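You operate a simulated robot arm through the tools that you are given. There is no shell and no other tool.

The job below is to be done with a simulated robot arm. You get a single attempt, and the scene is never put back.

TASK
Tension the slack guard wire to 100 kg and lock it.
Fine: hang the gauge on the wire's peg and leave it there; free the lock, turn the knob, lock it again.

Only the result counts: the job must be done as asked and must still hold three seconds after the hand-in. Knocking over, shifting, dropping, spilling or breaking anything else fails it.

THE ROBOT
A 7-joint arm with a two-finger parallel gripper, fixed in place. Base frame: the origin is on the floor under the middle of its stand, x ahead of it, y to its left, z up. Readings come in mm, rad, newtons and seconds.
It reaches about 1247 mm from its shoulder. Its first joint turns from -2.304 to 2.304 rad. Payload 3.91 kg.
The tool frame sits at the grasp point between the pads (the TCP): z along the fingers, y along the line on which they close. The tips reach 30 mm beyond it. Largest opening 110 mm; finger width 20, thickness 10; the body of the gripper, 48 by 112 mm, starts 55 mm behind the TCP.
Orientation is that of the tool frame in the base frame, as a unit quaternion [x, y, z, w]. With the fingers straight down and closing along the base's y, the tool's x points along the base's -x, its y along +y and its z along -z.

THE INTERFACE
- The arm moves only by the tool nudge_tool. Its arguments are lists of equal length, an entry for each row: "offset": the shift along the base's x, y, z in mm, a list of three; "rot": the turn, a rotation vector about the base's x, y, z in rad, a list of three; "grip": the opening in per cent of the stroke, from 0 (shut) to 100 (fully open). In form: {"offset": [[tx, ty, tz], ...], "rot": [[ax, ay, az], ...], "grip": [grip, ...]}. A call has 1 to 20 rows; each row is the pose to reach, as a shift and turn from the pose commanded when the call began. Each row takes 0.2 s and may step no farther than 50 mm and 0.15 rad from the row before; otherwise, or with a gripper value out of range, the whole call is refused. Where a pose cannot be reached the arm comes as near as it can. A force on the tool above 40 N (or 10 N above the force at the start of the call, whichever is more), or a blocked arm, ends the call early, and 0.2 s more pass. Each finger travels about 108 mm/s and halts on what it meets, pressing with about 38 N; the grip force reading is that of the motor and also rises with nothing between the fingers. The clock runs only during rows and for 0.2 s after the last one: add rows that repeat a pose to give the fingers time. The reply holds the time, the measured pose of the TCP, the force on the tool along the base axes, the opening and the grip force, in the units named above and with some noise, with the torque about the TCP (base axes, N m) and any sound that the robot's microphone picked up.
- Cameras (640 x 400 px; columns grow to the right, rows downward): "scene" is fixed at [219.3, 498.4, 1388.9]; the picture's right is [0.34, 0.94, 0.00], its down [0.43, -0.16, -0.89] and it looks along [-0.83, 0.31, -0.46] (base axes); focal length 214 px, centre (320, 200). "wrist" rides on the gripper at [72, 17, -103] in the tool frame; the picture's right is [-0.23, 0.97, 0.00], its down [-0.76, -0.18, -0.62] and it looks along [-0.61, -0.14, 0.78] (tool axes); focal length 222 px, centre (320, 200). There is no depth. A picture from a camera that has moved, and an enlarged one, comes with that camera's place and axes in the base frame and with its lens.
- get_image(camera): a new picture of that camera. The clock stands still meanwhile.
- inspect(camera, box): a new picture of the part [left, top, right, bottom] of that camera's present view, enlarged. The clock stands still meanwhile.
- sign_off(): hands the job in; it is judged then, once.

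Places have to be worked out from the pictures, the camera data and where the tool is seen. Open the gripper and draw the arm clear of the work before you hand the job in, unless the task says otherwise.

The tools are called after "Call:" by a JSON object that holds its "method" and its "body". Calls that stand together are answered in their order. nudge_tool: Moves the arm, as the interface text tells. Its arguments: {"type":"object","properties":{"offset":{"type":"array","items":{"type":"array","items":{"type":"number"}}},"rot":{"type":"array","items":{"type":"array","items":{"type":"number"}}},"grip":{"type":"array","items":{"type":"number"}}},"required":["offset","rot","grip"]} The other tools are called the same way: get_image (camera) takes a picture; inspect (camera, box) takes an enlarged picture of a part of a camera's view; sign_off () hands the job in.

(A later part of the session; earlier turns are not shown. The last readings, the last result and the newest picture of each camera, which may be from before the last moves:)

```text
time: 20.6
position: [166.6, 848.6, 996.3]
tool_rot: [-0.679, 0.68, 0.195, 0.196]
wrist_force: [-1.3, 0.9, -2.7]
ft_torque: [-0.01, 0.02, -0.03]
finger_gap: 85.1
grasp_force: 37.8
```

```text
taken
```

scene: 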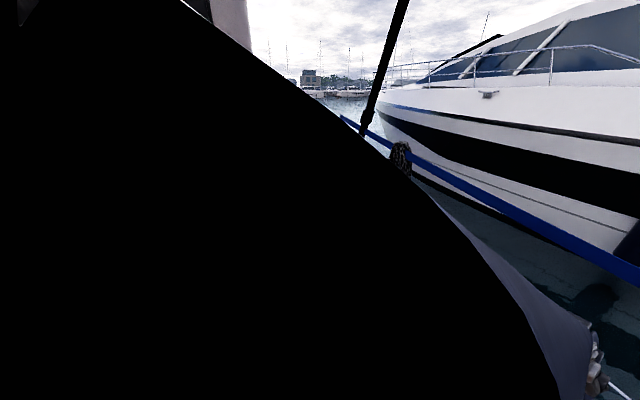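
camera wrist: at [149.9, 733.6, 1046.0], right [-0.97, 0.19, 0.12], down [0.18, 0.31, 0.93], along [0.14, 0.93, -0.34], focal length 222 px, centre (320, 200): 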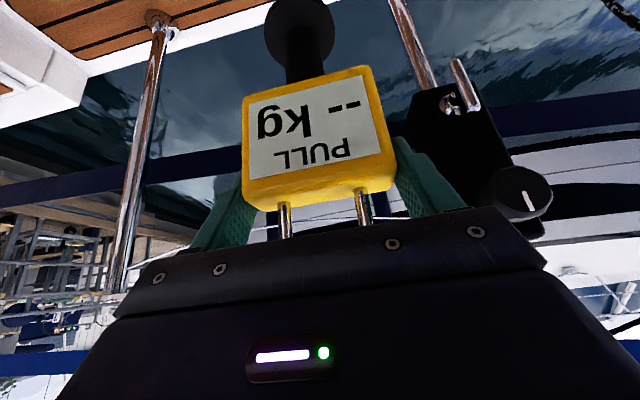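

The pose settled 3.5 mm low in x and 2 mm low in z, so I correct those and advance to y≈885, still short of the peg head, then look through the loop.

Call:
{"method": "nudge_tool", "body": {"offset": [[3.7, 18, 2.2], [3.7, 36, 2.2], [3.7, 36, 2.2]], "rot": [[0, 0, 0], [0, 0, 0], [0, 0, 0]], "grip": [50, 50, 50]}}

Call:
{"method": "inspect", "body": {"camera": "wrist", "box": [250, 170, 410, 270]}}

Call:
{"method": "inspect", "body": {"camera": "scene", "box": [520, 310, 640, 400]}}

```text
time: 21.4
position: [173.7, 885.1, 1001.7]
tool_rot: [-0.679, 0.68, 0.195, 0.195]
wrist_force: [0.3, -0.6, -2.7]
ft_torque: [0.0, -0.03, 0.01]
finger_gap: 84.7
grasp_force: 38.3
```

```text
4.00 times, centred on (330, 220) of wrist
camera zoom: at [156.9, 770.6, 1050.4], right [-0.97, 0.19, 0.12], down [0.18, 0.31, 0.93], along [0.14, 0.93, -0.34], focal length 888 px, centre (280, 120)
```

zoom: 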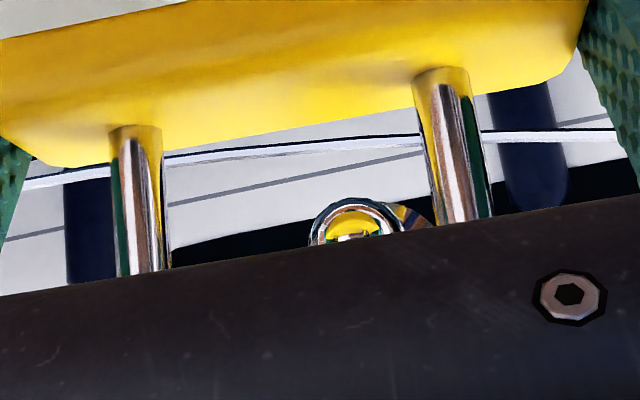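

```text
4.44 times, centred on (580, 355) of scene
camera zoom: at [219.3, 498.4, 1388.9], right [0.34, 0.94, 0.0], down [0.43, -0.16, -0.89], along [-0.83, 0.31, -0.46], focal length 953 px, centre (-836, -489)
```

zoom: 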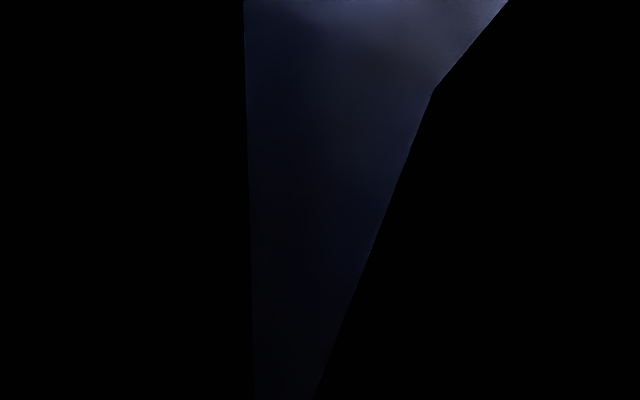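

The peg head is visible between the loop legs exactly as predicted; I'm 3.6 mm too far in +x and ~3 mm high. I correct those and re‑read before inserting.

Call:
{"method": "nudge_tool", "body": {"offset": [[-3.5, 0, -2.5], [-3.5, 0, -2.5], [-3.5, 0, -2.5]], "rot": [[0, 0, 0], [0, 0, 0], [0, 0, 0]], "grip": [50, 50, 50]}}

Call:
{"method": "inspect", "body": {"camera": "wrist", "box": [250, 170, 410, 270]}}

```text
time: 22.2
position: [170.2, 886.2, 998.2]
tool_rot: [0.68, -0.679, -0.196, -0.195]
wrist_force: [-0.8, 0.8, -3.4]
ft_torque: [0.01, -0.02, 0.0]
finger_gap: 84.7
grasp_force: 37.7
```

```text
4.00 times, centred on (330, 220) of wrist
camera zoom: at [153.1, 770.2, 1047.3], right [-0.97, 0.19, 0.12], down [0.18, 0.31, 0.93], along [0.14, 0.93, -0.34], focal length 888 px, centre (280, 120)
```

zoom: 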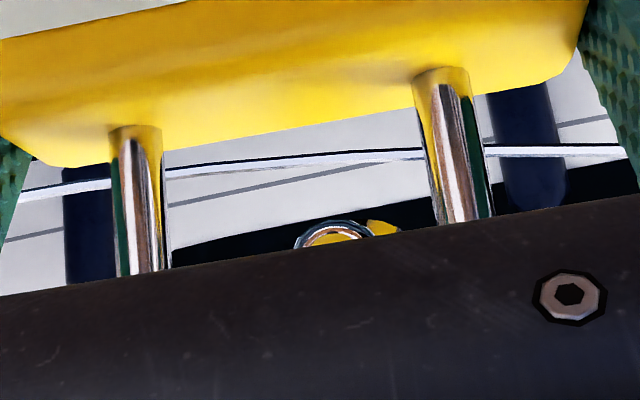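

Aligned: head centre sits about +24 mm above the TCP inside the +6…+38 opening, laterally centred. Now I advance +y 52 mm in small steps to bring the loop over the head.

Call:
{"method": "nudge_tool", "body": {"offset": [[0, 12, 0.5], [0, 24, 0.5], [0, 36, 0.5], [0, 46, 0.5], [0, 52, 0.5], [0, 52, 0.5]], "rot": [[0, 0, 0], [0, 0, 0], [0, 0, 0], [0, 0, 0], [0, 0, 0], [0, 0, 0]], "grip": [50, 50, 50, 50, 50, 50]}}

Call:
{"method": "get_image", "body": {"camera": "wrist"}}

Call:
{"method": "inspect", "body": {"camera": "wrist", "box": [250, 170, 410, 270]}}

```text
time: 23.6
position: [171.0, 940.2, 998.6]
tool_rot: [0.68, -0.679, -0.197, -0.195]
wrist_force: [0.3, 0.5, -4.0]
ft_torque: [-0.04, 0.01, 0.01]
finger_gap: 85.0
grasp_force: 38.3
```

```text
taken
camera wrist: at [154.0, 823.7, 1046.6], right [-0.97, 0.19, 0.12], down [0.18, 0.31, 0.93], along [0.14, 0.93, -0.34], focal length 222 px, centre (320, 200)
```

wrist: 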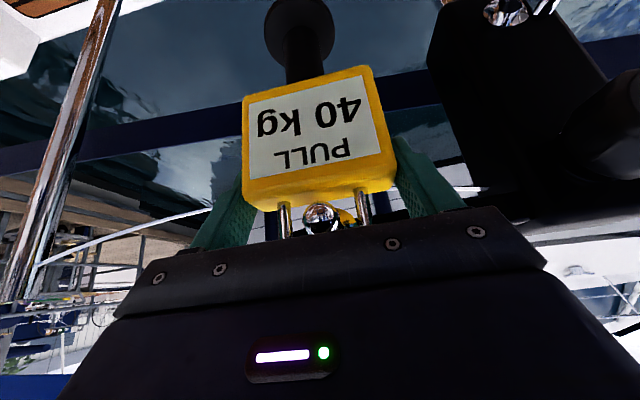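

```text
4.00 times, centred on (330, 220) of wrist
camera zoom: at [154.0, 823.7, 1046.6], right [-0.97, 0.19, 0.12], down [0.18, 0.31, 0.93], along [0.14, 0.93, -0.34], focal length 888 px, centre (280, 120)
```

zoom: 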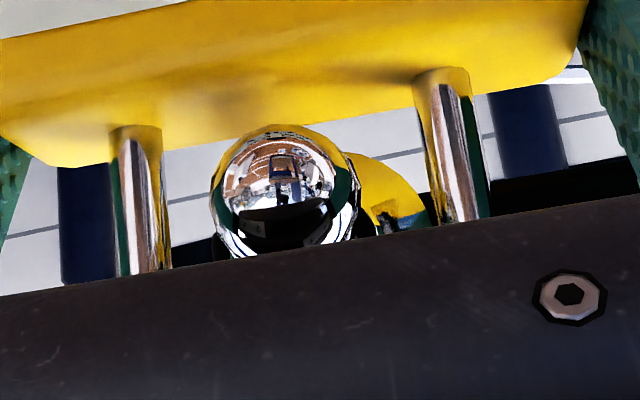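

The loop is over the head and the gauge already reads 40 kg. I lower about 10 mm so the loop bar settles on the shaft, watching the vertical force.

Call:
{"method": "nudge_tool", "body": {"offset": [[0, -1, -4], [0, -1, -7], [0, -1, -9], [0, -1, -10], [0, -1, -10]], "rot": [[0, 0, 0], [0, 0, 0], [0, 0, 0], [0, 0, 0], [0, 0, 0]], "grip": [50, 50, 50, 50, 50]}}

Call:
{"method": "inspect", "body": {"camera": "wrist", "box": [250, 170, 410, 270]}}

```text
time: 24.8
position: [170.0, 937.4, 986.6]
tool_rot: [0.68, -0.679, -0.196, -0.196]
wrist_force: [-0.4, 0.2, -2.8]
ft_torque: [0.0, 0.01, -0.01]
finger_gap: 85.0
grasp_force: 38.1
```

```text
4.00 times, centred on (330, 220) of wrist
camera zoom: at [152.6, 822.1, 1036.4], right [-0.97, 0.19, 0.12], down [0.18, 0.31, 0.93], along [0.14, 0.93, -0.34], focal length 888 px, centre (280, 120)
```

zoom: 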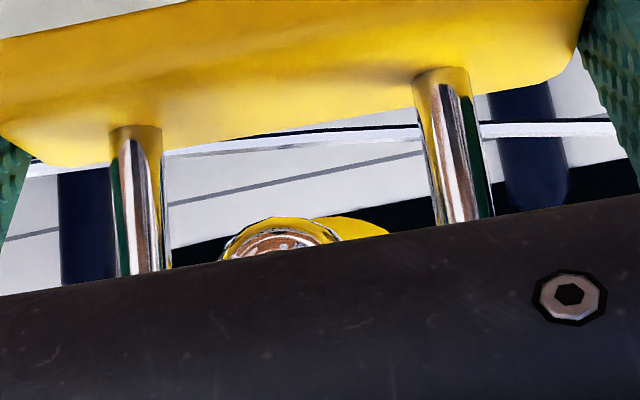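

Still carrying about 3 N, so contact has not happened quite yet. I lower 3 mm more in 1 mm steps.

Call:
{"method": "nudge_tool", "body": {"offset": [[0, 0, -1], [0, 0, -2], [0, 0, -3], [0, 0, -3]], "rot": [[0, 0, 0], [0, 0, 0], [0, 0, 0], [0, 0, 0]], "grip": [50, 50, 50, 50]}}

```text
time: 25.8
position: [170.1, 937.3, 985.1]
tool_rot: [0.68, -0.679, -0.197, -0.196]
wrist_force: [1.8, 1.5, 4.2]
ft_torque: [-0.05, 0.02, 0.0]
finger_gap: 84.8
grasp_force: 37.8
```

Contact: vertical force swung to +4 N, so the loop now rests on the shaft. I ease up 1 mm and open the fingers.

Call:
{"method": "nudge_tool", "body": {"offset": [[0, 0, 1], [0, 0, 1], [0, 0, 1], [0, 0, 1], [0, 0, 1]], "rot": [[0, 0, 0], [0, 0, 0], [0, 0, 0], [0, 0, 0], [0, 0, 0]], "grip": [50, 85, 100, 100, 100]}}

Call:
{"method": "get_image", "body": {"camera": "wrist"}}

```text
time: 27.0
position: [169.9, 937.7, 985.4]
tool_rot: [0.68, -0.679, -0.195, -0.195]
wrist_force: [-0.2, -0.2, -0.2]
ft_torque: [-0.02, -0.04, -0.02]
finger_gap: 110.0
grasp_force: 0.1
```

```text
taken
camera wrist: at [152.7, 821.9, 1035.0], right [-0.97, 0.19, 0.12], down [0.18, 0.31, 0.93], along [0.14, 0.93, -0.34], focal length 222 px, centre (320, 200)
```

wrist: 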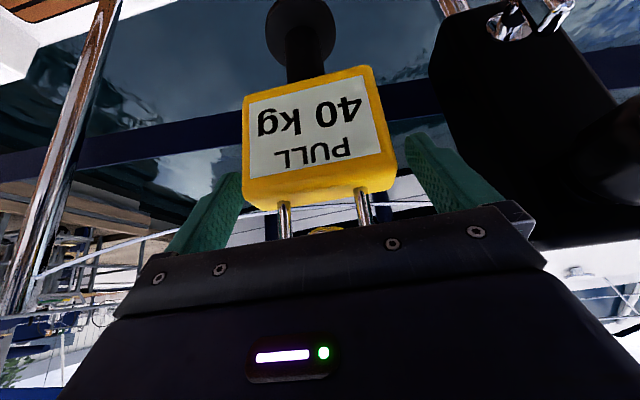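

The gauge hangs free on the peg and still reads 40 kg with no force on the hand. I retreat along the tool axis.

Call:
{"method": "nudge_tool", "body": {"offset": [[0, -13, 21], [0, -26, 42], [0, -40, 64], [0, -55, 87], [0, -80, 110], [0, -120, 120], [0, -160, 120], [0, -160, 120]], "rot": [[0, 0, 0], [0, 0, 0], [0, 0, 0], [0, 0, 0], [0, 0, 0], [0, 0, 0], [0, 0, 0], [0, 0, 0]], "grip": [100, 100, 100, 100, 100, 100, 100, 100]}}

Call:
{"method": "get_image", "body": {"camera": "wrist"}}

Call:
{"method": "get_image", "body": {"camera": "scene"}}

```text
time: 28.8
position: [170.5, 779.2, 1105.2]
tool_rot: [-0.679, 0.68, 0.195, 0.195]
wrist_force: [0.7, 0.7, 0.3]
ft_torque: [-0.03, -0.02, -0.01]
finger_gap: 109.8
grasp_force: 0.1
```

```text
taken
camera wrist: at [153.4, 664.0, 1154.2], right [-0.97, 0.19, 0.12], down [0.18, 0.31, 0.93], along [0.14, 0.93, -0.34], focal length 222 px, centre (320, 200)
```

wrist: 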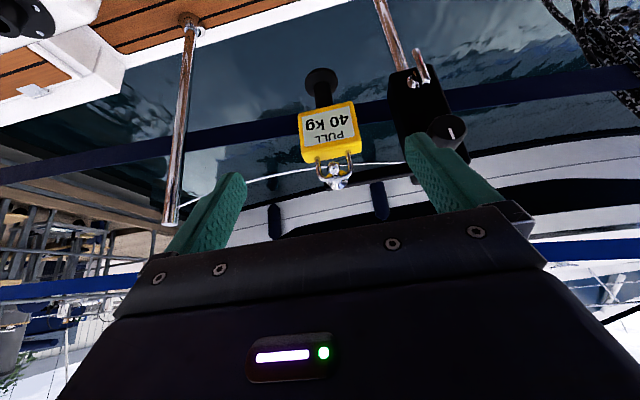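

```text
taken
```

scene: 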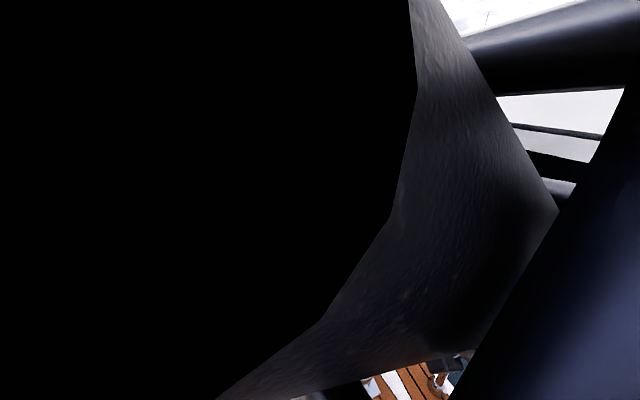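

The gauge hangs nicely and reads 40 kg. I'll enlarge the box to check the lever and knob from this view.

Call:
{"method": "inspect", "body": {"camera": "wrist", "box": [370, 30, 490, 180]}}

Call:
{"method": "inspect", "body": {"camera": "wrist", "box": [395, 35, 455, 95]}}

Call:
{"method": "inspect", "body": {"camera": "wrist", "box": [280, 60, 380, 200]}}

```text
2.67 times, centred on (430, 105) of wrist
camera zoom: at [153.4, 664.0, 1154.2], right [-0.97, 0.19, 0.12], down [0.18, 0.31, 0.93], along [0.14, 0.93, -0.34], focal length 592 px, centre (27, 453)
```

zoom: 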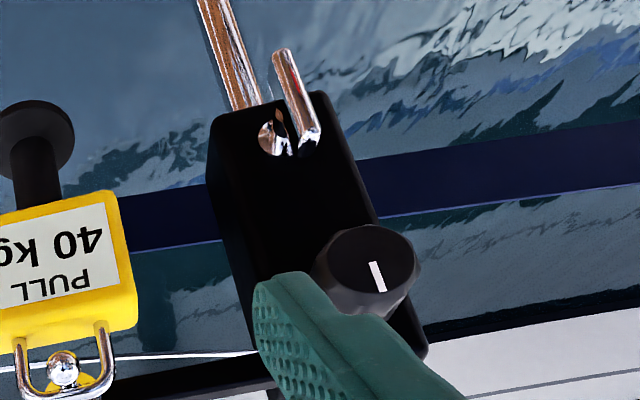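

```text
6.67 times, centred on (425, 65) of wrist
camera zoom: at [153.4, 664.0, 1154.2], right [-0.97, 0.19, 0.12], down [0.18, 0.31, 0.93], along [0.14, 0.93, -0.34], focal length 1481 px, centre (-380, 1100)
```

zoom: 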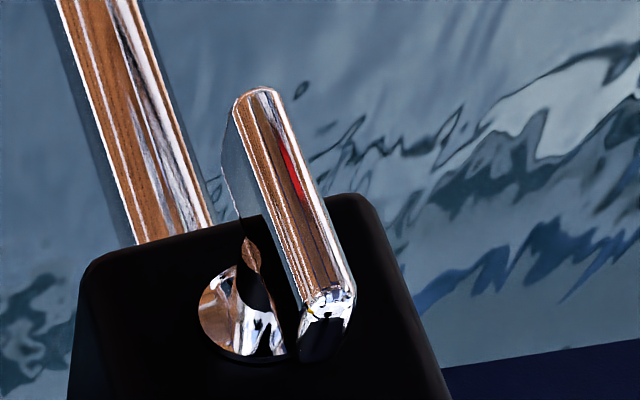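

```text
2.86 times, centred on (330, 130) of wrist
camera zoom: at [153.4, 664.0, 1154.2], right [-0.97, 0.19, 0.12], down [0.18, 0.31, 0.93], along [0.14, 0.93, -0.34], focal length 635 px, centre (291, 400)
```

zoom: 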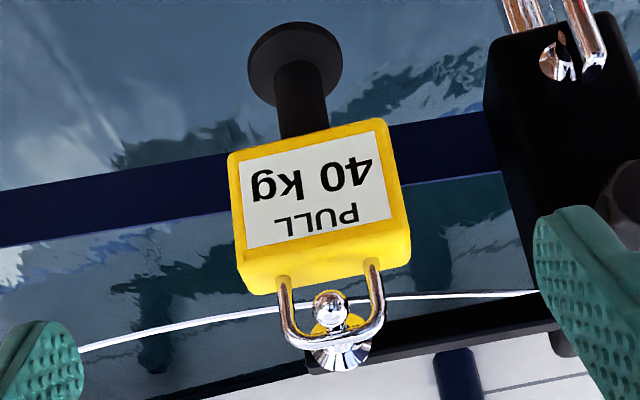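

The T‑bar is centred at about (26, 925, 886) in front of its pivot disc on the box face (y≈961). I'll tilt the tool level (pointing +y, fingers closing along x) and move to y≈840 in front of the lever.

Call:
{"method": "nudge_tool", "body": {"offset": [[-20, 0, -20], [-41, 0, -50], [-62, 5, -82], [-83, 15, -114], [-104, 27, -148], [-125, 40, -184], [-144.5, 55, -221], [-144.5, 63, -221], [-144.5, 63, -221]], "rot": [[0.1443, 0, 0], [0.2886, 0, 0], [0.4329, 0, 0], [0.5771, 0, 0], [0.7214, 0, 0], [0.8657, 0, 0], [1.0108, 0, 0], [1.0108, 0, 0], [1.0108, 0, 0]], "grip": [100, 100, 100, 100, 100, 100, 100, 100, 100]}}

Call:
{"method": "get_image", "body": {"camera": "wrist"}}

Call:
{"method": "get_image", "body": {"camera": "scene"}}

```text
time: 30.8
position: [26.0, 842.3, 884.7]
tool_rot: [-0.5, 0.5, 0.5, 0.5]
wrist_force: [0.6, -0.2, 0.5]
ft_torque: [0.01, 0.02, 0.01]
finger_gap: 110.2
grasp_force: 0.1
```

```text
taken
camera wrist: at [9.3, 740.4, 811.8], right [-0.97, 0.0, 0.23], down [0.18, -0.62, 0.76], along [0.14, 0.78, 0.61], focal length 222 px, centre (320, 200)
```

wrist: 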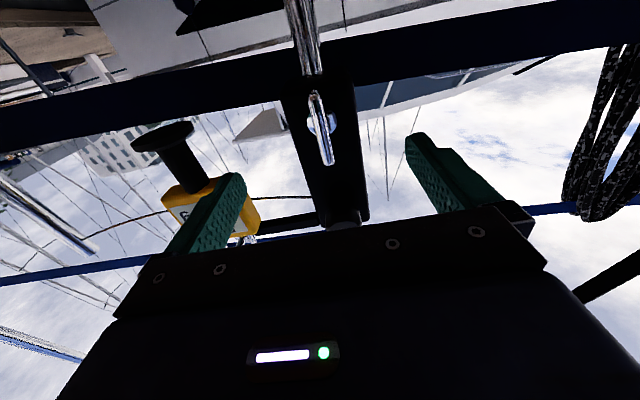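

```text
taken
```

scene: 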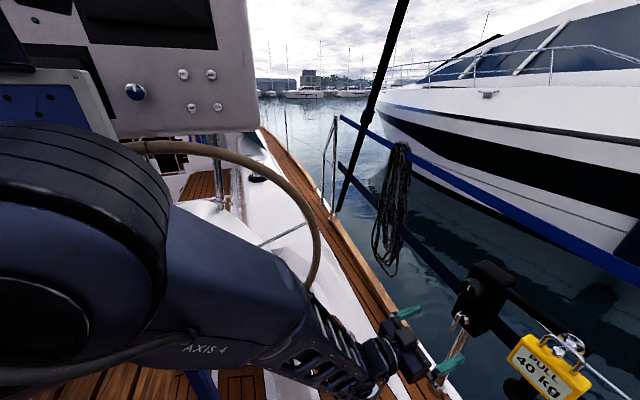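

The scene camera now reads the gauge (40 kg) while the hand is at the lever. I'll enlarge the lever in the wrist view.

Call:
{"method": "inspect", "body": {"camera": "wrist", "box": [270, 60, 380, 230]}}

Call:
{"method": "inspect", "body": {"camera": "scene", "box": [380, 250, 600, 400]}}

```text
2.35 times, centred on (325, 145) of wrist
camera zoom: at [9.3, 740.4, 811.8], right [-0.97, 0.0, 0.23], down [0.18, -0.62, 0.76], along [0.14, 0.78, 0.61], focal length 523 px, centre (308, 329)
```

zoom: 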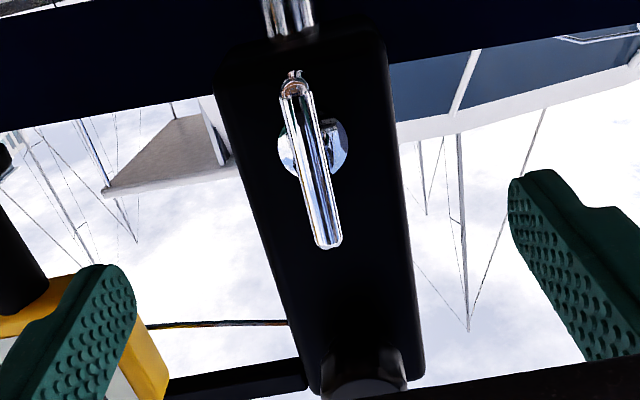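

```text
2.67 times, centred on (490, 325) of scene
camera zoom: at [219.3, 498.4, 1388.9], right [0.34, 0.94, 0.0], down [0.43, -0.16, -0.89], along [-0.83, 0.31, -0.46], focal length 572 px, centre (-133, -133)
```

zoom: 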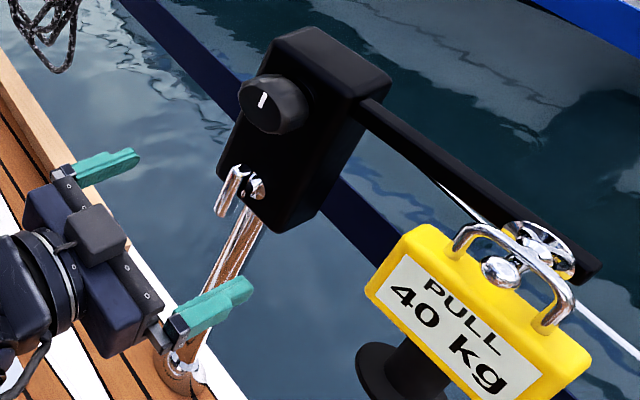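

The lever is a T‑bar centred on its pivot at about (25.5, 925, 884). I advance to y≈920 with open fingers, straddling the bar.

Call:
{"method": "nudge_tool", "body": {"offset": [[-0.5, 30, 0], [-0.5, 58, 0], [-0.5, 78, 0], [-0.5, 78, 0]], "rot": [[0, 0, 0], [0, 0, 0], [0, 0, 0], [0, 0, 0]], "grip": [100, 100, 100, 100]}}

Call:
{"method": "get_image", "body": {"camera": "wrist"}}

Call:
{"method": "inspect", "body": {"camera": "scene", "box": [400, 240, 560, 400]}}

```text
time: 31.8
position: [26.4, 921.0, 885.3]
tool_rot: [-0.5, 0.5, 0.501, 0.499]
wrist_force: [0.3, 0.4, -0.8]
ft_torque: [0.02, -0.01, 0.0]
finger_gap: 110.1
grasp_force: 0.0
```

```text
taken
camera wrist: at [9.0, 817.3, 812.9], right [-0.97, 0.0, 0.23], down [0.18, -0.62, 0.76], along [0.14, 0.78, 0.61], focal length 222 px, centre (320, 200)
```

wrist: 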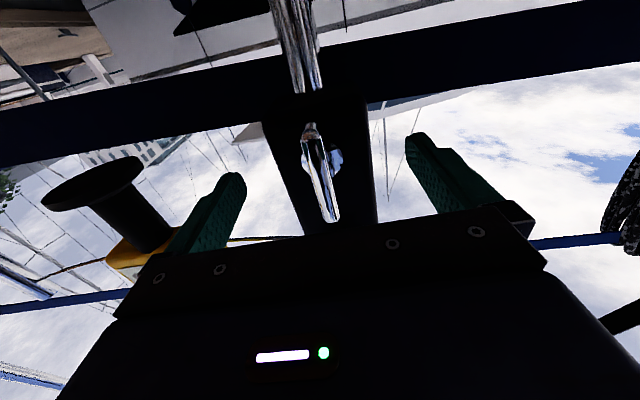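

```text
2.50 times, centred on (480, 320) of scene
camera zoom: at [219.3, 498.4, 1388.9], right [0.34, 0.94, 0.0], down [0.43, -0.16, -0.89], along [-0.83, 0.31, -0.46], focal length 536 px, centre (-80, -100)
```

zoom: 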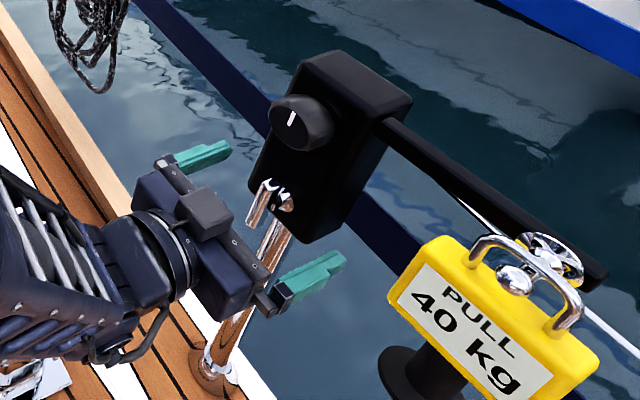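

The bar lies between the fingertips at the TCP. I close on it.

Call:
{"method": "nudge_tool", "body": {"offset": [[-0.5, 1, 0], [-0.5, 1, 0], [-0.5, 1, 0], [-0.5, 1, 0]], "rot": [[0, 0, 0], [0, 0, 0], [0, 0, 0], [0, 0, 0]], "grip": [50, 0, 0, 0]}}

Call:
{"method": "inspect", "body": {"camera": "wrist", "box": [220, 80, 420, 240]}}

Call:
{"method": "inspect", "body": {"camera": "scene", "box": [400, 240, 560, 400]}}

```text
time: 32.8
position: [24.7, 921.3, 885.3]
tool_rot: [-0.5, 0.5, 0.501, 0.5]
wrist_force: [-6.7, 1.9, -1.5]
ft_torque: [0.03, 0.0, -0.08]
finger_gap: 15.5
grasp_force: 45.0
```

```text
2.50 times, centred on (320, 160) of wrist
camera zoom: at [7.5, 818.2, 812.8], right [-0.97, 0.0, 0.23], down [0.18, -0.62, 0.76], along [0.14, 0.78, 0.61], focal length 555 px, centre (320, 300)
```

zoom: 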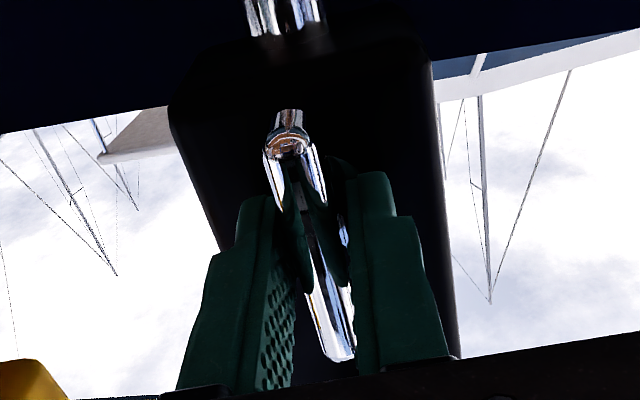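

```text
2.50 times, centred on (480, 320) of scene
camera zoom: at [219.3, 498.4, 1388.9], right [0.34, 0.94, 0.0], down [0.43, -0.16, -0.89], along [-0.83, 0.31, -0.46], focal length 536 px, centre (-80, -100)
```

zoom: 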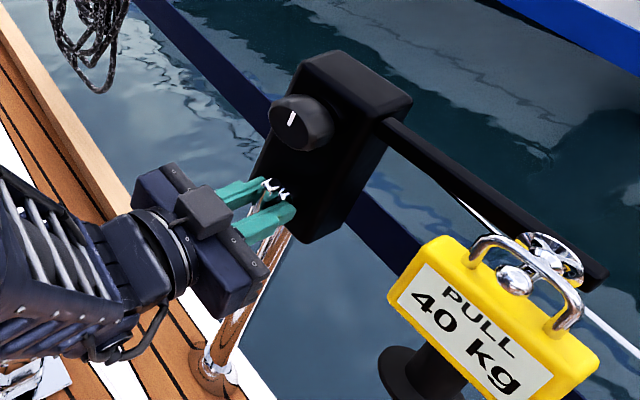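

The bar is gripped (15.5 mm gap). I test a small +y (clockwise as seen by the operator) turn and watch torque.

Call:
{"method": "nudge_tool", "body": {"offset": [[-1, 0, 0], [-1, 0, 0], [-1, 0, 0]], "rot": [[0, 0.06, 0], [0, 0.12, 0], [0, 0.12, 0]], "grip": [0, 0, 0]}}

Call:
{"method": "inspect", "body": {"camera": "wrist", "box": [220, 80, 420, 240]}}

```text
time: 33.6
position: [25.5, 921.0, 886.0]
tool_rot: [-0.469, 0.529, 0.529, 0.469]
wrist_force: [3.2, 3.5, -1.9]
ft_torque: [-0.47, -0.07, 0.2]
finger_gap: 15.6
grasp_force: 45.4
```

```text
2.50 times, centred on (320, 160) of wrist
camera zoom: at [-1.2, 818.2, 815.4], right [-0.94, 0.0, 0.34], down [0.27, -0.62, 0.73], along [0.21, 0.78, 0.59], focal length 555 px, centre (320, 300)
```

zoom: 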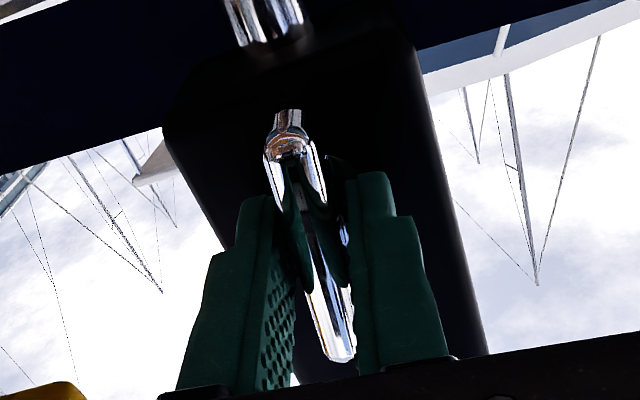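

The bar turns with the hand almost without torque, so I continue clockwise in steps, watching torque and sounds.

Call:
{"method": "nudge_tool", "body": {"offset": [[0, 0, -0.5], [0, 0, -1], [0, 0, -1], [0, 0, -1], [0, 0, -1]], "rot": [[0, 0.12, 0], [0, 0.24, 0], [0, 0.36, 0], [0, 0.48, 0], [0, 0.48, 0]], "grip": [0, 0, 0, 0, 0]}}

Call:
{"method": "inspect", "body": {"camera": "scene", "box": [400, 240, 560, 400]}}

Call:
{"method": "inspect", "body": {"camera": "wrist", "box": [220, 80, 420, 240]}}

```text
time: 34.8
position: [24.5, 920.7, 884.5]
tool_rot: [-0.329, 0.625, 0.626, 0.33]
wrist_force: [3.3, 26.0, 5.4]
ft_torque: [0.41, 0.01, -0.64]
finger_gap: 15.8
grasp_force: 45.6
```

```text
2.50 times, centred on (480, 320) of scene
camera zoom: at [219.3, 498.4, 1388.9], right [0.34, 0.94, 0.0], down [0.43, -0.16, -0.89], along [-0.83, 0.31, -0.46], focal length 536 px, centre (-80, -100)
```

zoom: 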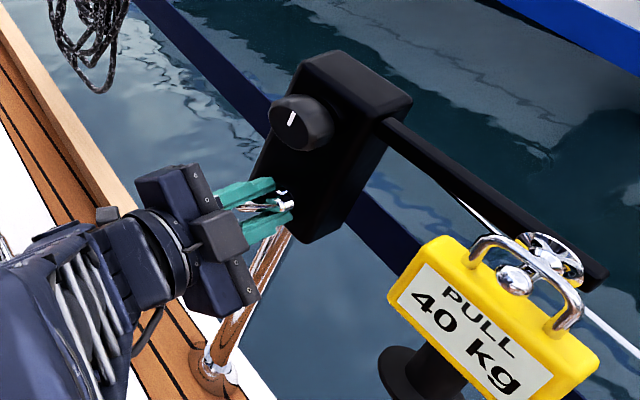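

```text
2.50 times, centred on (320, 160) of wrist
camera zoom: at [-30.6, 818.3, 834.9], right [-0.67, 0.0, 0.74], down [0.58, -0.62, 0.53], along [0.46, 0.78, 0.42], focal length 555 px, centre (320, 300)
```

zoom: 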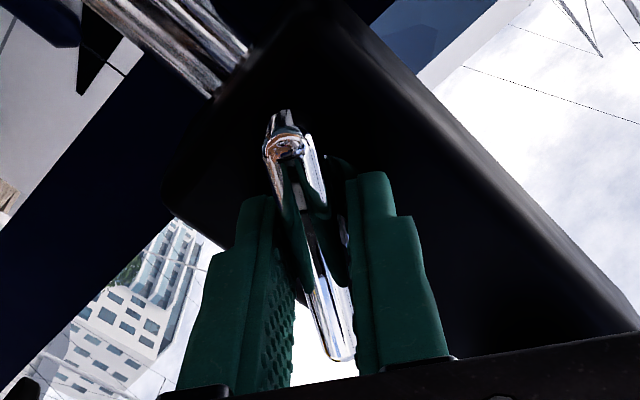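

Rotated 34° so far with negligible turning torque; the 26 N in y is just my commanded y being ~2 mm short of the bar. I compensate +2.5 mm in y and continue.

Call:
{"method": "nudge_tool", "body": {"offset": [[0, 2, 0], [0, 2.5, 0], [0, 2.5, 0]], "rot": [[0, 0, 0], [0, 0.1, 0], [0, 0.1, 0]], "grip": [0, 0, 0]}}

```text
time: 35.6
position: [23.1, 920.6, 884.6]
tool_rot: [-0.298, 0.641, 0.642, 0.298]
wrist_force: [20.1, -15.1, 14.4]
ft_torque: [0.63, 0.02, -0.5]
finger_gap: 15.6
grasp_force: 45.1
```

Forces show small misalignment (tool pushed +x/+z by the bar). I shift the command +2 x, −1 y, +1.5 z to relieve and continue turning.

Call:
{"method": "nudge_tool", "body": {"offset": [[2, -1, 1.5], [2, -1, 1.5]], "rot": [[0, 0, 0], [0, 0, 0]], "grip": [0, 0]}}

```text
time: 36.2
position: [25.8, 920.7, 885.5]
tool_rot: [-0.299, 0.64, 0.642, 0.298]
wrist_force: [5.9, 11.5, 4.6]
ft_torque: [0.2, -0.01, -0.55]
finger_gap: 15.5
grasp_force: 45.2
```

Forces are down to a few newtons. I continue the turn another 0.36 rad.

Call:
{"method": "nudge_tool", "body": {"offset": [[0.5, 0.5, 0.5], [0.5, 0.5, 0.5], [0.5, 0.5, 0.5], [0.5, 0.5, 0.5]], "rot": [[0, 0.12, 0], [0, 0.24, 0], [0, 0.36, 0], [0, 0.36, 0]], "grip": [0, 0, 0, 0]}}

Call:
{"method": "inspect", "body": {"camera": "scene", "box": [400, 240, 560, 400]}}

```text
time: 37.2
position: [24.7, 921.7, 884.6]
tool_rot: [-0.179, 0.685, 0.684, 0.178]
wrist_force: [0.8, -15.8, 0.5]
ft_torque: [-0.2, 0.02, 0.76]
finger_gap: 15.5
grasp_force: 44.9
```

```text
2.50 times, centred on (480, 320) of scene
camera zoom: at [219.3, 498.4, 1388.9], right [0.34, 0.94, 0.0], down [0.43, -0.16, -0.89], along [-0.83, 0.31, -0.46], focal length 536 px, centre (-80, -100)
```

zoom: 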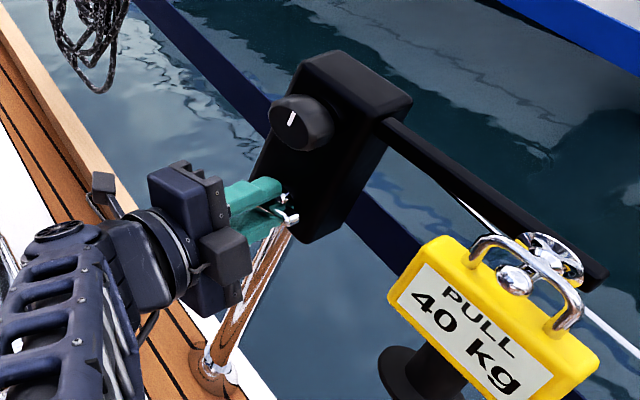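

61° turned and still free. I continue to about 90°, easing y by −1.

Call:
{"method": "nudge_tool", "body": {"offset": [[0, -1, 0], [0, -1, 0], [0, -1, 0], [0, -1, 0], [0, -1, 0]], "rot": [[0, 0.12, 0], [0, 0.24, 0], [0, 0.36, 0], [0, 0.48, 0], [0, 0.48, 0]], "grip": [0, 0, 0, 0, 0]}}

Call:
{"method": "inspect", "body": {"camera": "scene", "box": [400, 240, 560, 400]}}

Call:
{"method": "get_image", "body": {"camera": "wrist"}}

```text
time: 38.1
position: [25.3, 919.7, 884.7]
tool_rot: [-0.052, 0.706, 0.705, 0.05]
wrist_force: [-5.8, 24.9, -8.4]
ft_torque: [-0.03, 0.03, 1.02]
finger_gap: 15.5
grasp_force: 44.8
stopped in row 4: the force on the tool passed its limit at 41 N (the readings are from after the stop); the commanded pose is now the measured one
```

```text
2.50 times, centred on (480, 320) of scene
camera zoom: at [219.3, 498.4, 1388.9], right [0.34, 0.94, 0.0], down [0.43, -0.16, -0.89], along [-0.83, 0.31, -0.46], focal length 536 px, centre (-80, -100)
```

zoom: 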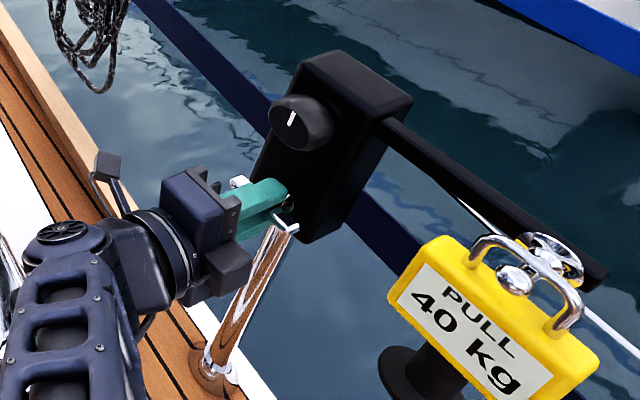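

```text
taken
camera wrist: at [-49.1, 818.0, 891.7], right [0.09, 0.0, 1.0], down [0.78, -0.62, -0.07], along [0.62, 0.78, -0.06], focal length 222 px, centre (320, 200)
```

wrist: 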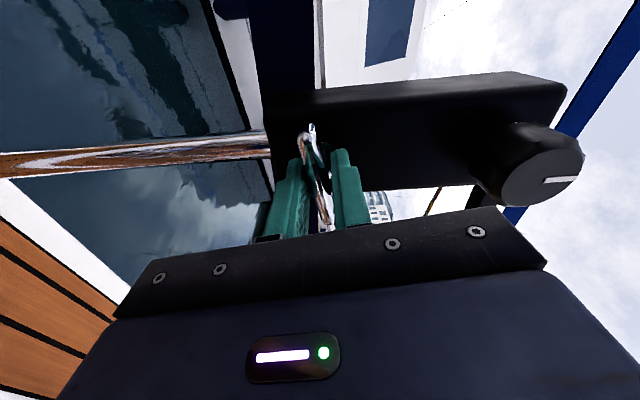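

The stop was from y misalignment, at 82° of turn. I relax +1.5 mm in y first.

Call:
{"method": "nudge_tool", "body": {"offset": [[0, 1.2, 0], [0, 1.2, 0]], "rot": [[0, 0, 0], [0, 0, 0]], "grip": [0, 0]}}

```text
time: 38.7
position: [25.3, 920.3, 885.0]
tool_rot: [-0.052, 0.706, 0.705, 0.049]
wrist_force: [0.1, -19.5, -4.5]
ft_torque: [0.09, 0.01, -0.13]
finger_gap: 15.8
grasp_force: 44.9
```

Y stiffness is high (about 37 N/mm), so I back off 0.5 mm and finish the remaining 8° turn.

Call:
{"method": "nudge_tool", "body": {"offset": [[0, -0.5, 0], [0, -0.5, 0], [0, -0.5, 0], [0, -0.5, 0]], "rot": [[0, 0, 0], [0, 0.07, 0], [0, 0.14, 0], [0, 0.14, 0]], "grip": [0, 0, 0, 0]}}

Call:
{"method": "inspect", "body": {"camera": "scene", "box": [400, 240, 560, 400]}}

```text
time: 39.7
position: [25.6, 921.0, 884.4]
tool_rot: [-0.001, 0.708, 0.706, 0.0]
wrist_force: [-5.8, 1.7, -11.3]
ft_torque: [-0.05, 0.01, 0.14]
finger_gap: 15.5
grasp_force: 45.5
```

```text
2.50 times, centred on (480, 320) of scene
camera zoom: at [219.3, 498.4, 1388.9], right [0.34, 0.94, 0.0], down [0.43, -0.16, -0.89], along [-0.83, 0.31, -0.46], focal length 536 px, centre (-80, -100)
```

zoom: 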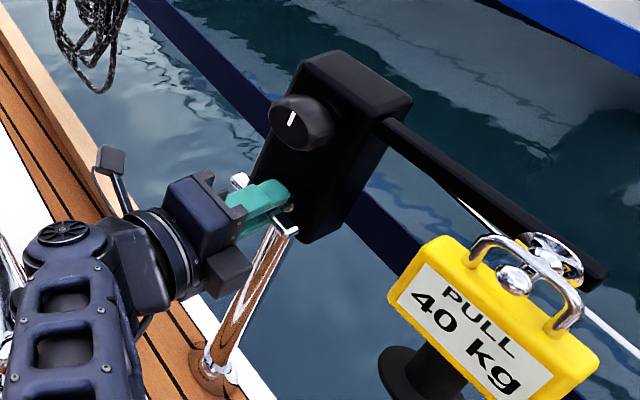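

The handle is horizontal (90°) with still no end stop felt. I probe a further 0.1 rad to see whether there is a stop.

Call:
{"method": "nudge_tool", "body": {"offset": [[0, 0, -0.5], [0, 0, -1], [0, 0, -1]], "rot": [[0, 0.05, 0], [0, 0.1, 0], [0, 0.1, 0]], "grip": [0, 0, 0]}}

Call:
{"method": "inspect", "body": {"camera": "wrist", "box": [220, 80, 420, 240]}}

```text
time: 40.5
position: [25.5, 921.6, 883.7]
tool_rot: [0.034, 0.706, 0.707, -0.035]
wrist_force: [-6.0, 9.2, 2.8]
ft_torque: [-0.21, -0.12, -0.08]
finger_gap: 15.5
grasp_force: 44.8
```

```text
2.50 times, centred on (320, 160) of wrist
camera zoom: at [-44.9, 818.0, 908.6], right [0.32, 0.0, 0.95], down [0.74, -0.62, -0.25], along [0.59, 0.78, -0.2], focal length 555 px, centre (320, 300)
```

zoom: 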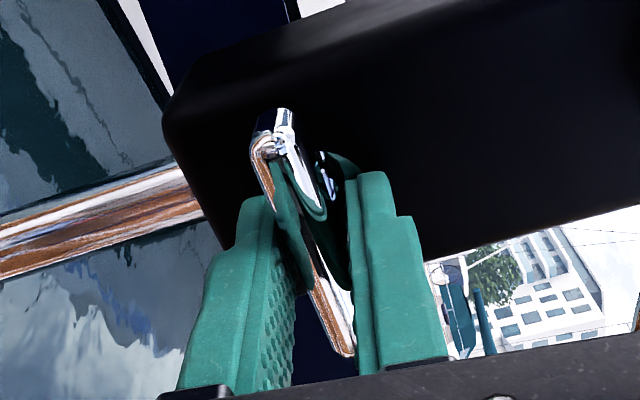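

The bar now lags the fingers slightly and −0.12 N·m appeared, so there is a stop at about 90°. I turn back 0.1 rad to relax and open the fingers.

Call:
{"method": "nudge_tool", "body": {"offset": [[0, 0, 0.5], [0, 0, 1], [0, 0, 1], [0, 0, 1], [0, 0, 1], [0, 0, 1]], "rot": [[0, -0.05, 0], [0, -0.08, 0], [0, -0.08, 0], [0, -0.08, 0], [0, -0.08, 0], [0, -0.08, 0]], "grip": [0, 0, 20, 60, 100, 100]}}

Call:
{"method": "inspect", "body": {"camera": "wrist", "box": [220, 80, 420, 240]}}

Call:
{"method": "inspect", "body": {"camera": "scene", "box": [400, 240, 560, 400]}}

```text
time: 41.9
position: [24.7, 920.9, 885.0]
tool_rot: [0.006, 0.707, 0.707, -0.007]
wrist_force: [-0.8, -1.0, -0.5]
ft_torque: [-0.02, 0.01, 0.0]
finger_gap: 110.0
grasp_force: 0.0
```

```text
2.50 times, centred on (320, 160) of wrist
camera zoom: at [-47.1, 817.6, 903.6], right [0.24, 0.0, 0.97], down [0.76, -0.62, -0.19], along [0.6, 0.78, -0.15], focal length 555 px, centre (320, 300)
```

zoom: 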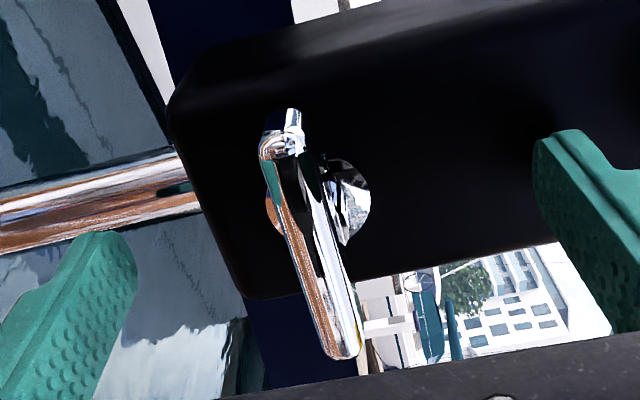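

```text
2.50 times, centred on (480, 320) of scene
camera zoom: at [219.3, 498.4, 1388.9], right [0.34, 0.94, 0.0], down [0.43, -0.16, -0.89], along [-0.83, 0.31, -0.46], focal length 536 px, centre (-80, -100)
```

zoom: 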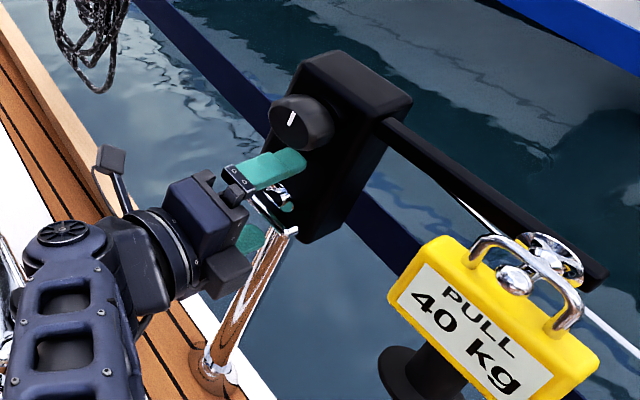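

The lever is released, horizontal, and unloaded. I back straight off in −y and rise to knob height (z≈1000) to look at the knob.

Call:
{"method": "nudge_tool", "body": {"offset": [[0, -40, 0], [0, -80, 0], [0, -80, 40], [0, -80, 80], [0, -80, 115], [0, -80, 115]], "rot": [[0, 0, 0], [0, 0, 0], [0, 0, 0], [0, 0, 0], [0, 0, 0], [0, 0, 0]], "grip": [100, 100, 100, 100, 100, 100]}}

Call:
{"method": "get_image", "body": {"camera": "wrist"}}

Call:
{"method": "inspect", "body": {"camera": "wrist", "box": [230, 80, 430, 220]}}

Call:
{"method": "inspect", "body": {"camera": "scene", "box": [400, 240, 560, 400]}}

```text
time: 43.3
position: [26.4, 841.0, 1000.6]
tool_rot: [0.005, 0.708, 0.706, -0.006]
wrist_force: [0.3, 0.3, -0.2]
ft_torque: [0.03, 0.01, -0.01]
finger_gap: 110.0
grasp_force: 0.1
```

```text
taken
camera wrist: at [-45.5, 739.1, 1018.4], right [0.24, 0.0, 0.97], down [0.76, -0.62, -0.19], along [0.6, 0.78, -0.15], focal length 222 px, centre (320, 200)
```

wrist: 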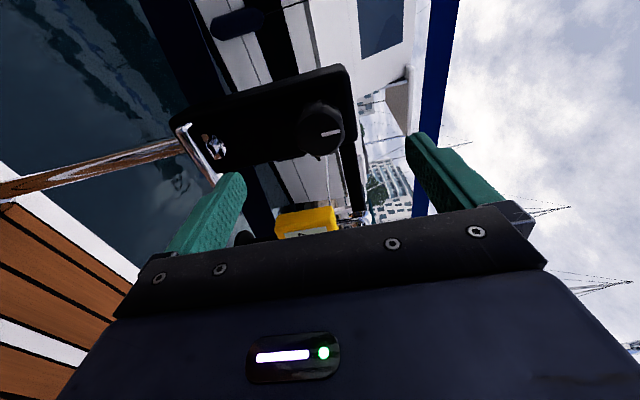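

```text
2.86 times, centred on (330, 150) of wrist
camera zoom: at [-45.5, 739.1, 1018.4], right [0.24, 0.0, 0.97], down [0.76, -0.62, -0.19], along [0.6, 0.78, -0.15], focal length 635 px, centre (291, 343)
```

zoom: 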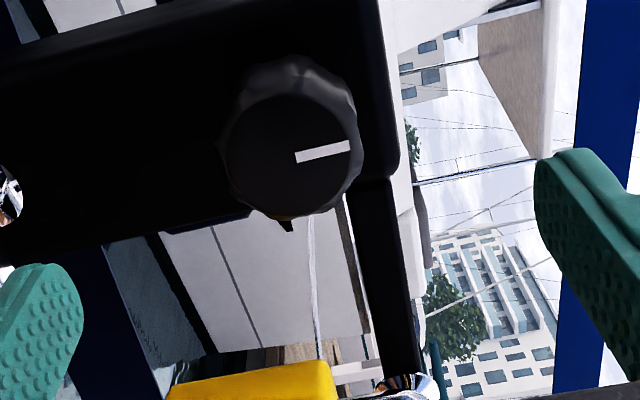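

```text
2.50 times, centred on (480, 320) of scene
camera zoom: at [219.3, 498.4, 1388.9], right [0.34, 0.94, 0.0], down [0.43, -0.16, -0.89], along [-0.83, 0.31, -0.46], focal length 536 px, centre (-80, -100)
```

zoom: 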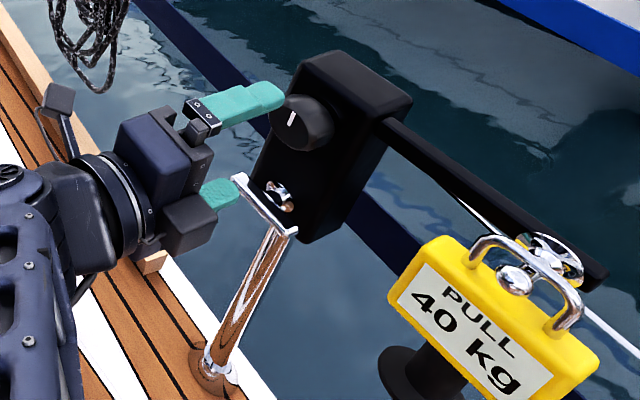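

Knob face centre is at about (24.8, 918, 1001), Ø≈40 mm. I advance onto it with fingers open, TCP to y≈920 (tips at 950, short of the box face).

Call:
{"method": "nudge_tool", "body": {"offset": [[-1.6, 30, 0.4], [-1.6, 58, 0.4], [-1.6, 79, 0.4], [-1.6, 79, 0.4]], "rot": [[0, 0, 0], [0, 0, 0], [0, 0, 0], [0, 0, 0]], "grip": [100, 100, 100, 100]}}

Call:
{"method": "get_image", "body": {"camera": "wrist"}}

Call:
{"method": "inspect", "body": {"camera": "scene", "box": [400, 240, 560, 400]}}

```text
time: 44.3
position: [23.4, 922.8, 1002.1]
tool_rot: [0.005, 0.707, 0.707, -0.007]
wrist_force: [0.9, -0.2, 0.9]
ft_torque: [-0.01, 0.0, -0.03]
finger_gap: 110.3
grasp_force: 0.1
```

```text
taken
camera wrist: at [-48.9, 819.0, 1020.3], right [0.24, 0.0, 0.97], down [0.76, -0.62, -0.19], along [0.6, 0.78, -0.15], focal length 222 px, centre (320, 200)
```

wrist: 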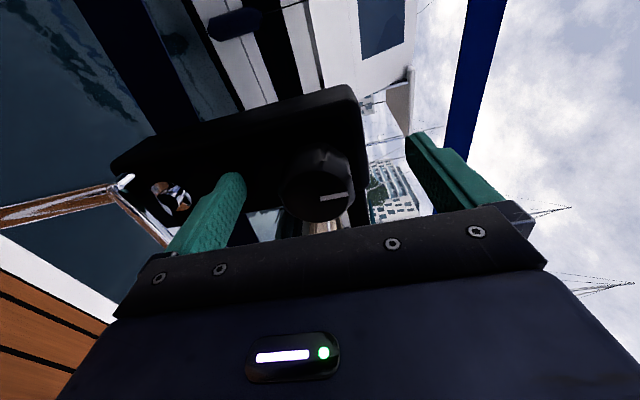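

```text
2.50 times, centred on (480, 320) of scene
camera zoom: at [219.3, 498.4, 1388.9], right [0.34, 0.94, 0.0], down [0.43, -0.16, -0.89], along [-0.83, 0.31, -0.46], focal length 536 px, centre (-80, -100)
```

zoom: 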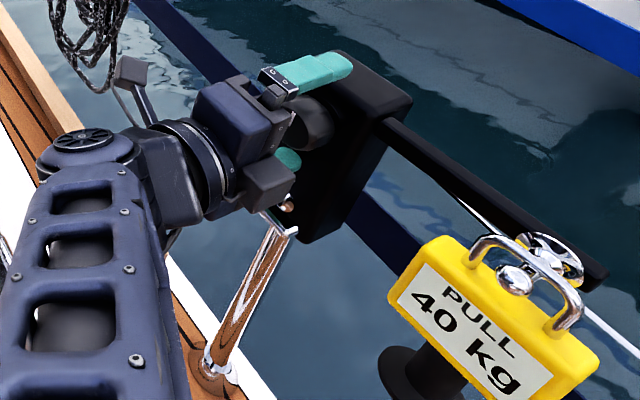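

I'll zoom on the knob to check centring before closing.

Call:
{"method": "inspect", "body": {"camera": "wrist", "box": [250, 120, 400, 240]}}

```text
3.33 times, centred on (325, 180) of wrist
camera zoom: at [-48.9, 819.0, 1020.3], right [0.24, 0.0, 0.97], down [0.76, -0.62, -0.19], along [0.6, 0.78, -0.15], focal length 740 px, centre (303, 267)
```

zoom: 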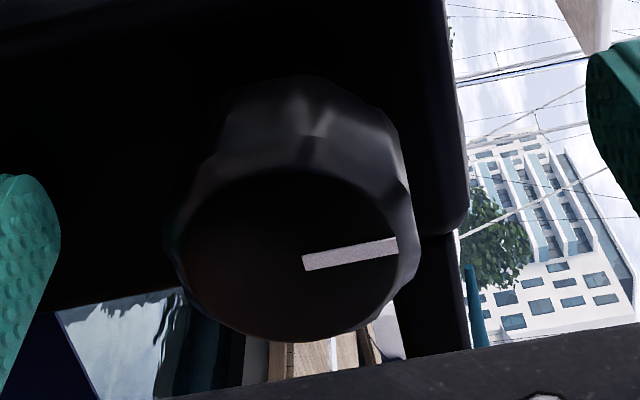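

Knob centre resolves to (25.3, 1000.7); I shift +1.8 x, −1.2 z and close on it.

Call:
{"method": "nudge_tool", "body": {"offset": [[1.8, 0, -1.2], [1.8, 0, -1.2], [1.8, 0, -1.2], [1.8, 0, -1.2], [1.8, 0, -1.2]], "rot": [[0, 0, 0], [0, 0, 0], [0, 0, 0], [0, 0, 0], [0, 0, 0]], "grip": [100, 70, 20, 20, 20]}}

Call:
{"method": "get_image", "body": {"camera": "wrist"}}

```text
time: 45.5
position: [25.2, 920.2, 999.9]
tool_rot: [0.006, 0.708, 0.706, -0.007]
wrist_force: [-0.4, -1.0, -4.0]
ft_torque: [0.63, -0.01, 0.1]
finger_gap: 43.9
grasp_force: 44.8
```

```text
taken
camera wrist: at [-47.1, 817.7, 1018.2], right [0.24, 0.0, 0.97], down [0.76, -0.62, -0.19], along [0.6, 0.78, -0.15], focal length 222 px, centre (320, 200)
```

wrist: 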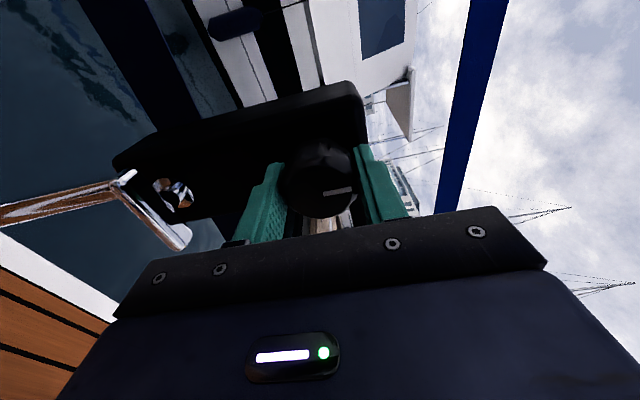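

The knob is gripped (43.9 mm). I turn it +0.3 rad (clockwise) and check the gauge through the scene camera.

Call:
{"method": "nudge_tool", "body": {"offset": [[0, 0, 0], [0, 0, 0], [0, 0, 0], [0, 0, 0]], "rot": [[0, 0.1, 0], [0, 0.2, 0], [0, 0.3, 0], [0, 0.3, 0]], "grip": [20, 20, 20, 20]}}

Call:
{"method": "inspect", "body": {"camera": "scene", "box": [400, 240, 600, 400]}}

Call:
{"method": "inspect", "body": {"camera": "wrist", "box": [250, 120, 400, 240]}}

```text
time: 46.5
position: [25.0, 920.3, 999.8]
tool_rot: [0.112, 0.699, 0.697, -0.113]
wrist_force: [-8.0, 18.4, -10.3]
ft_torque: [0.45, 0.04, 0.48]
finger_gap: 43.8
grasp_force: 44.5
```

```text
2.50 times, centred on (500, 320) of scene
camera zoom: at [219.3, 498.4, 1388.9], right [0.34, 0.94, 0.0], down [0.43, -0.16, -0.89], along [-0.83, 0.31, -0.46], focal length 536 px, centre (-130, -100)
```

zoom: 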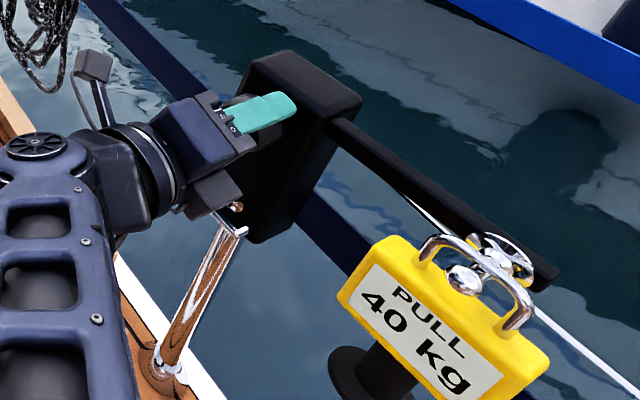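

```text
3.33 times, centred on (325, 180) of wrist
camera zoom: at [-38.4, 817.7, 1038.6], right [0.52, 0.0, 0.85], down [0.67, -0.62, -0.41], along [0.53, 0.78, -0.33], focal length 740 px, centre (303, 267)
```

zoom: 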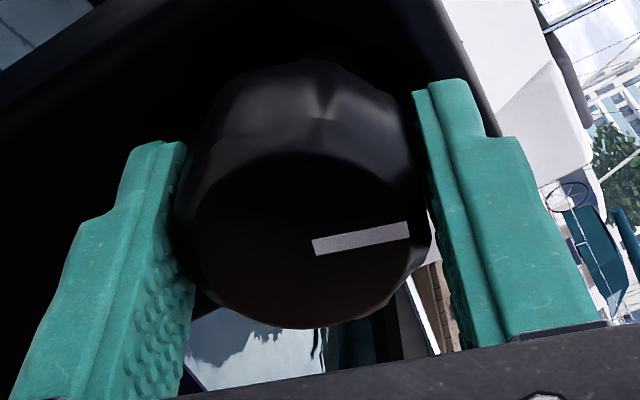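

The knob turned with the hand, gauge still shows 40 kg. I continue another 0.6 rad with small corrections for the side forces.

Call:
{"method": "nudge_tool", "body": {"offset": [[-0.8, 0.4, -1], [-0.8, 0.4, -1], [-0.8, 0.4, -1], [-0.8, 0.4, -1], [-0.8, 0.4, -1], [-0.8, 0.4, -1]], "rot": [[0, 0.12, 0], [0, 0.24, 0], [0, 0.36, 0], [0, 0.48, 0], [0, 0.6, 0], [0, 0.6, 0]], "grip": [20, 20, 20, 20, 20, 20]}}

Call:
{"method": "inspect", "body": {"camera": "scene", "box": [400, 240, 600, 400]}}

Call:
{"method": "inspect", "body": {"camera": "wrist", "box": [250, 120, 400, 240]}}

```text
time: 47.9
position: [25.7, 921.1, 1000.2]
tool_rot: [0.312, 0.635, 0.634, -0.314]
wrist_force: [-5.4, 26.7, 4.8]
ft_torque: [0.54, -0.01, -0.18]
finger_gap: 43.6
grasp_force: 44.8
```

```text
2.50 times, centred on (500, 320) of scene
camera zoom: at [219.3, 498.4, 1388.9], right [0.34, 0.94, 0.0], down [0.43, -0.16, -0.89], along [-0.83, 0.31, -0.46], focal length 536 px, centre (-130, -100)
```

zoom: 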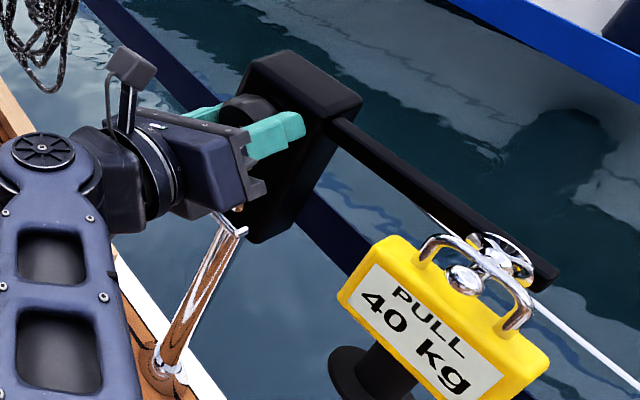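

```text
3.33 times, centred on (325, 180) of wrist
camera zoom: at [-5.8, 817.6, 1067.1], right [0.91, 0.0, 0.41], down [0.32, -0.62, -0.71], along [0.25, 0.78, -0.57], focal length 740 px, centre (303, 267)
```

zoom: 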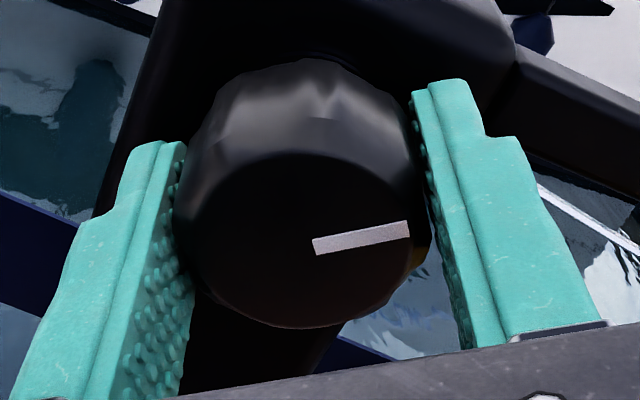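

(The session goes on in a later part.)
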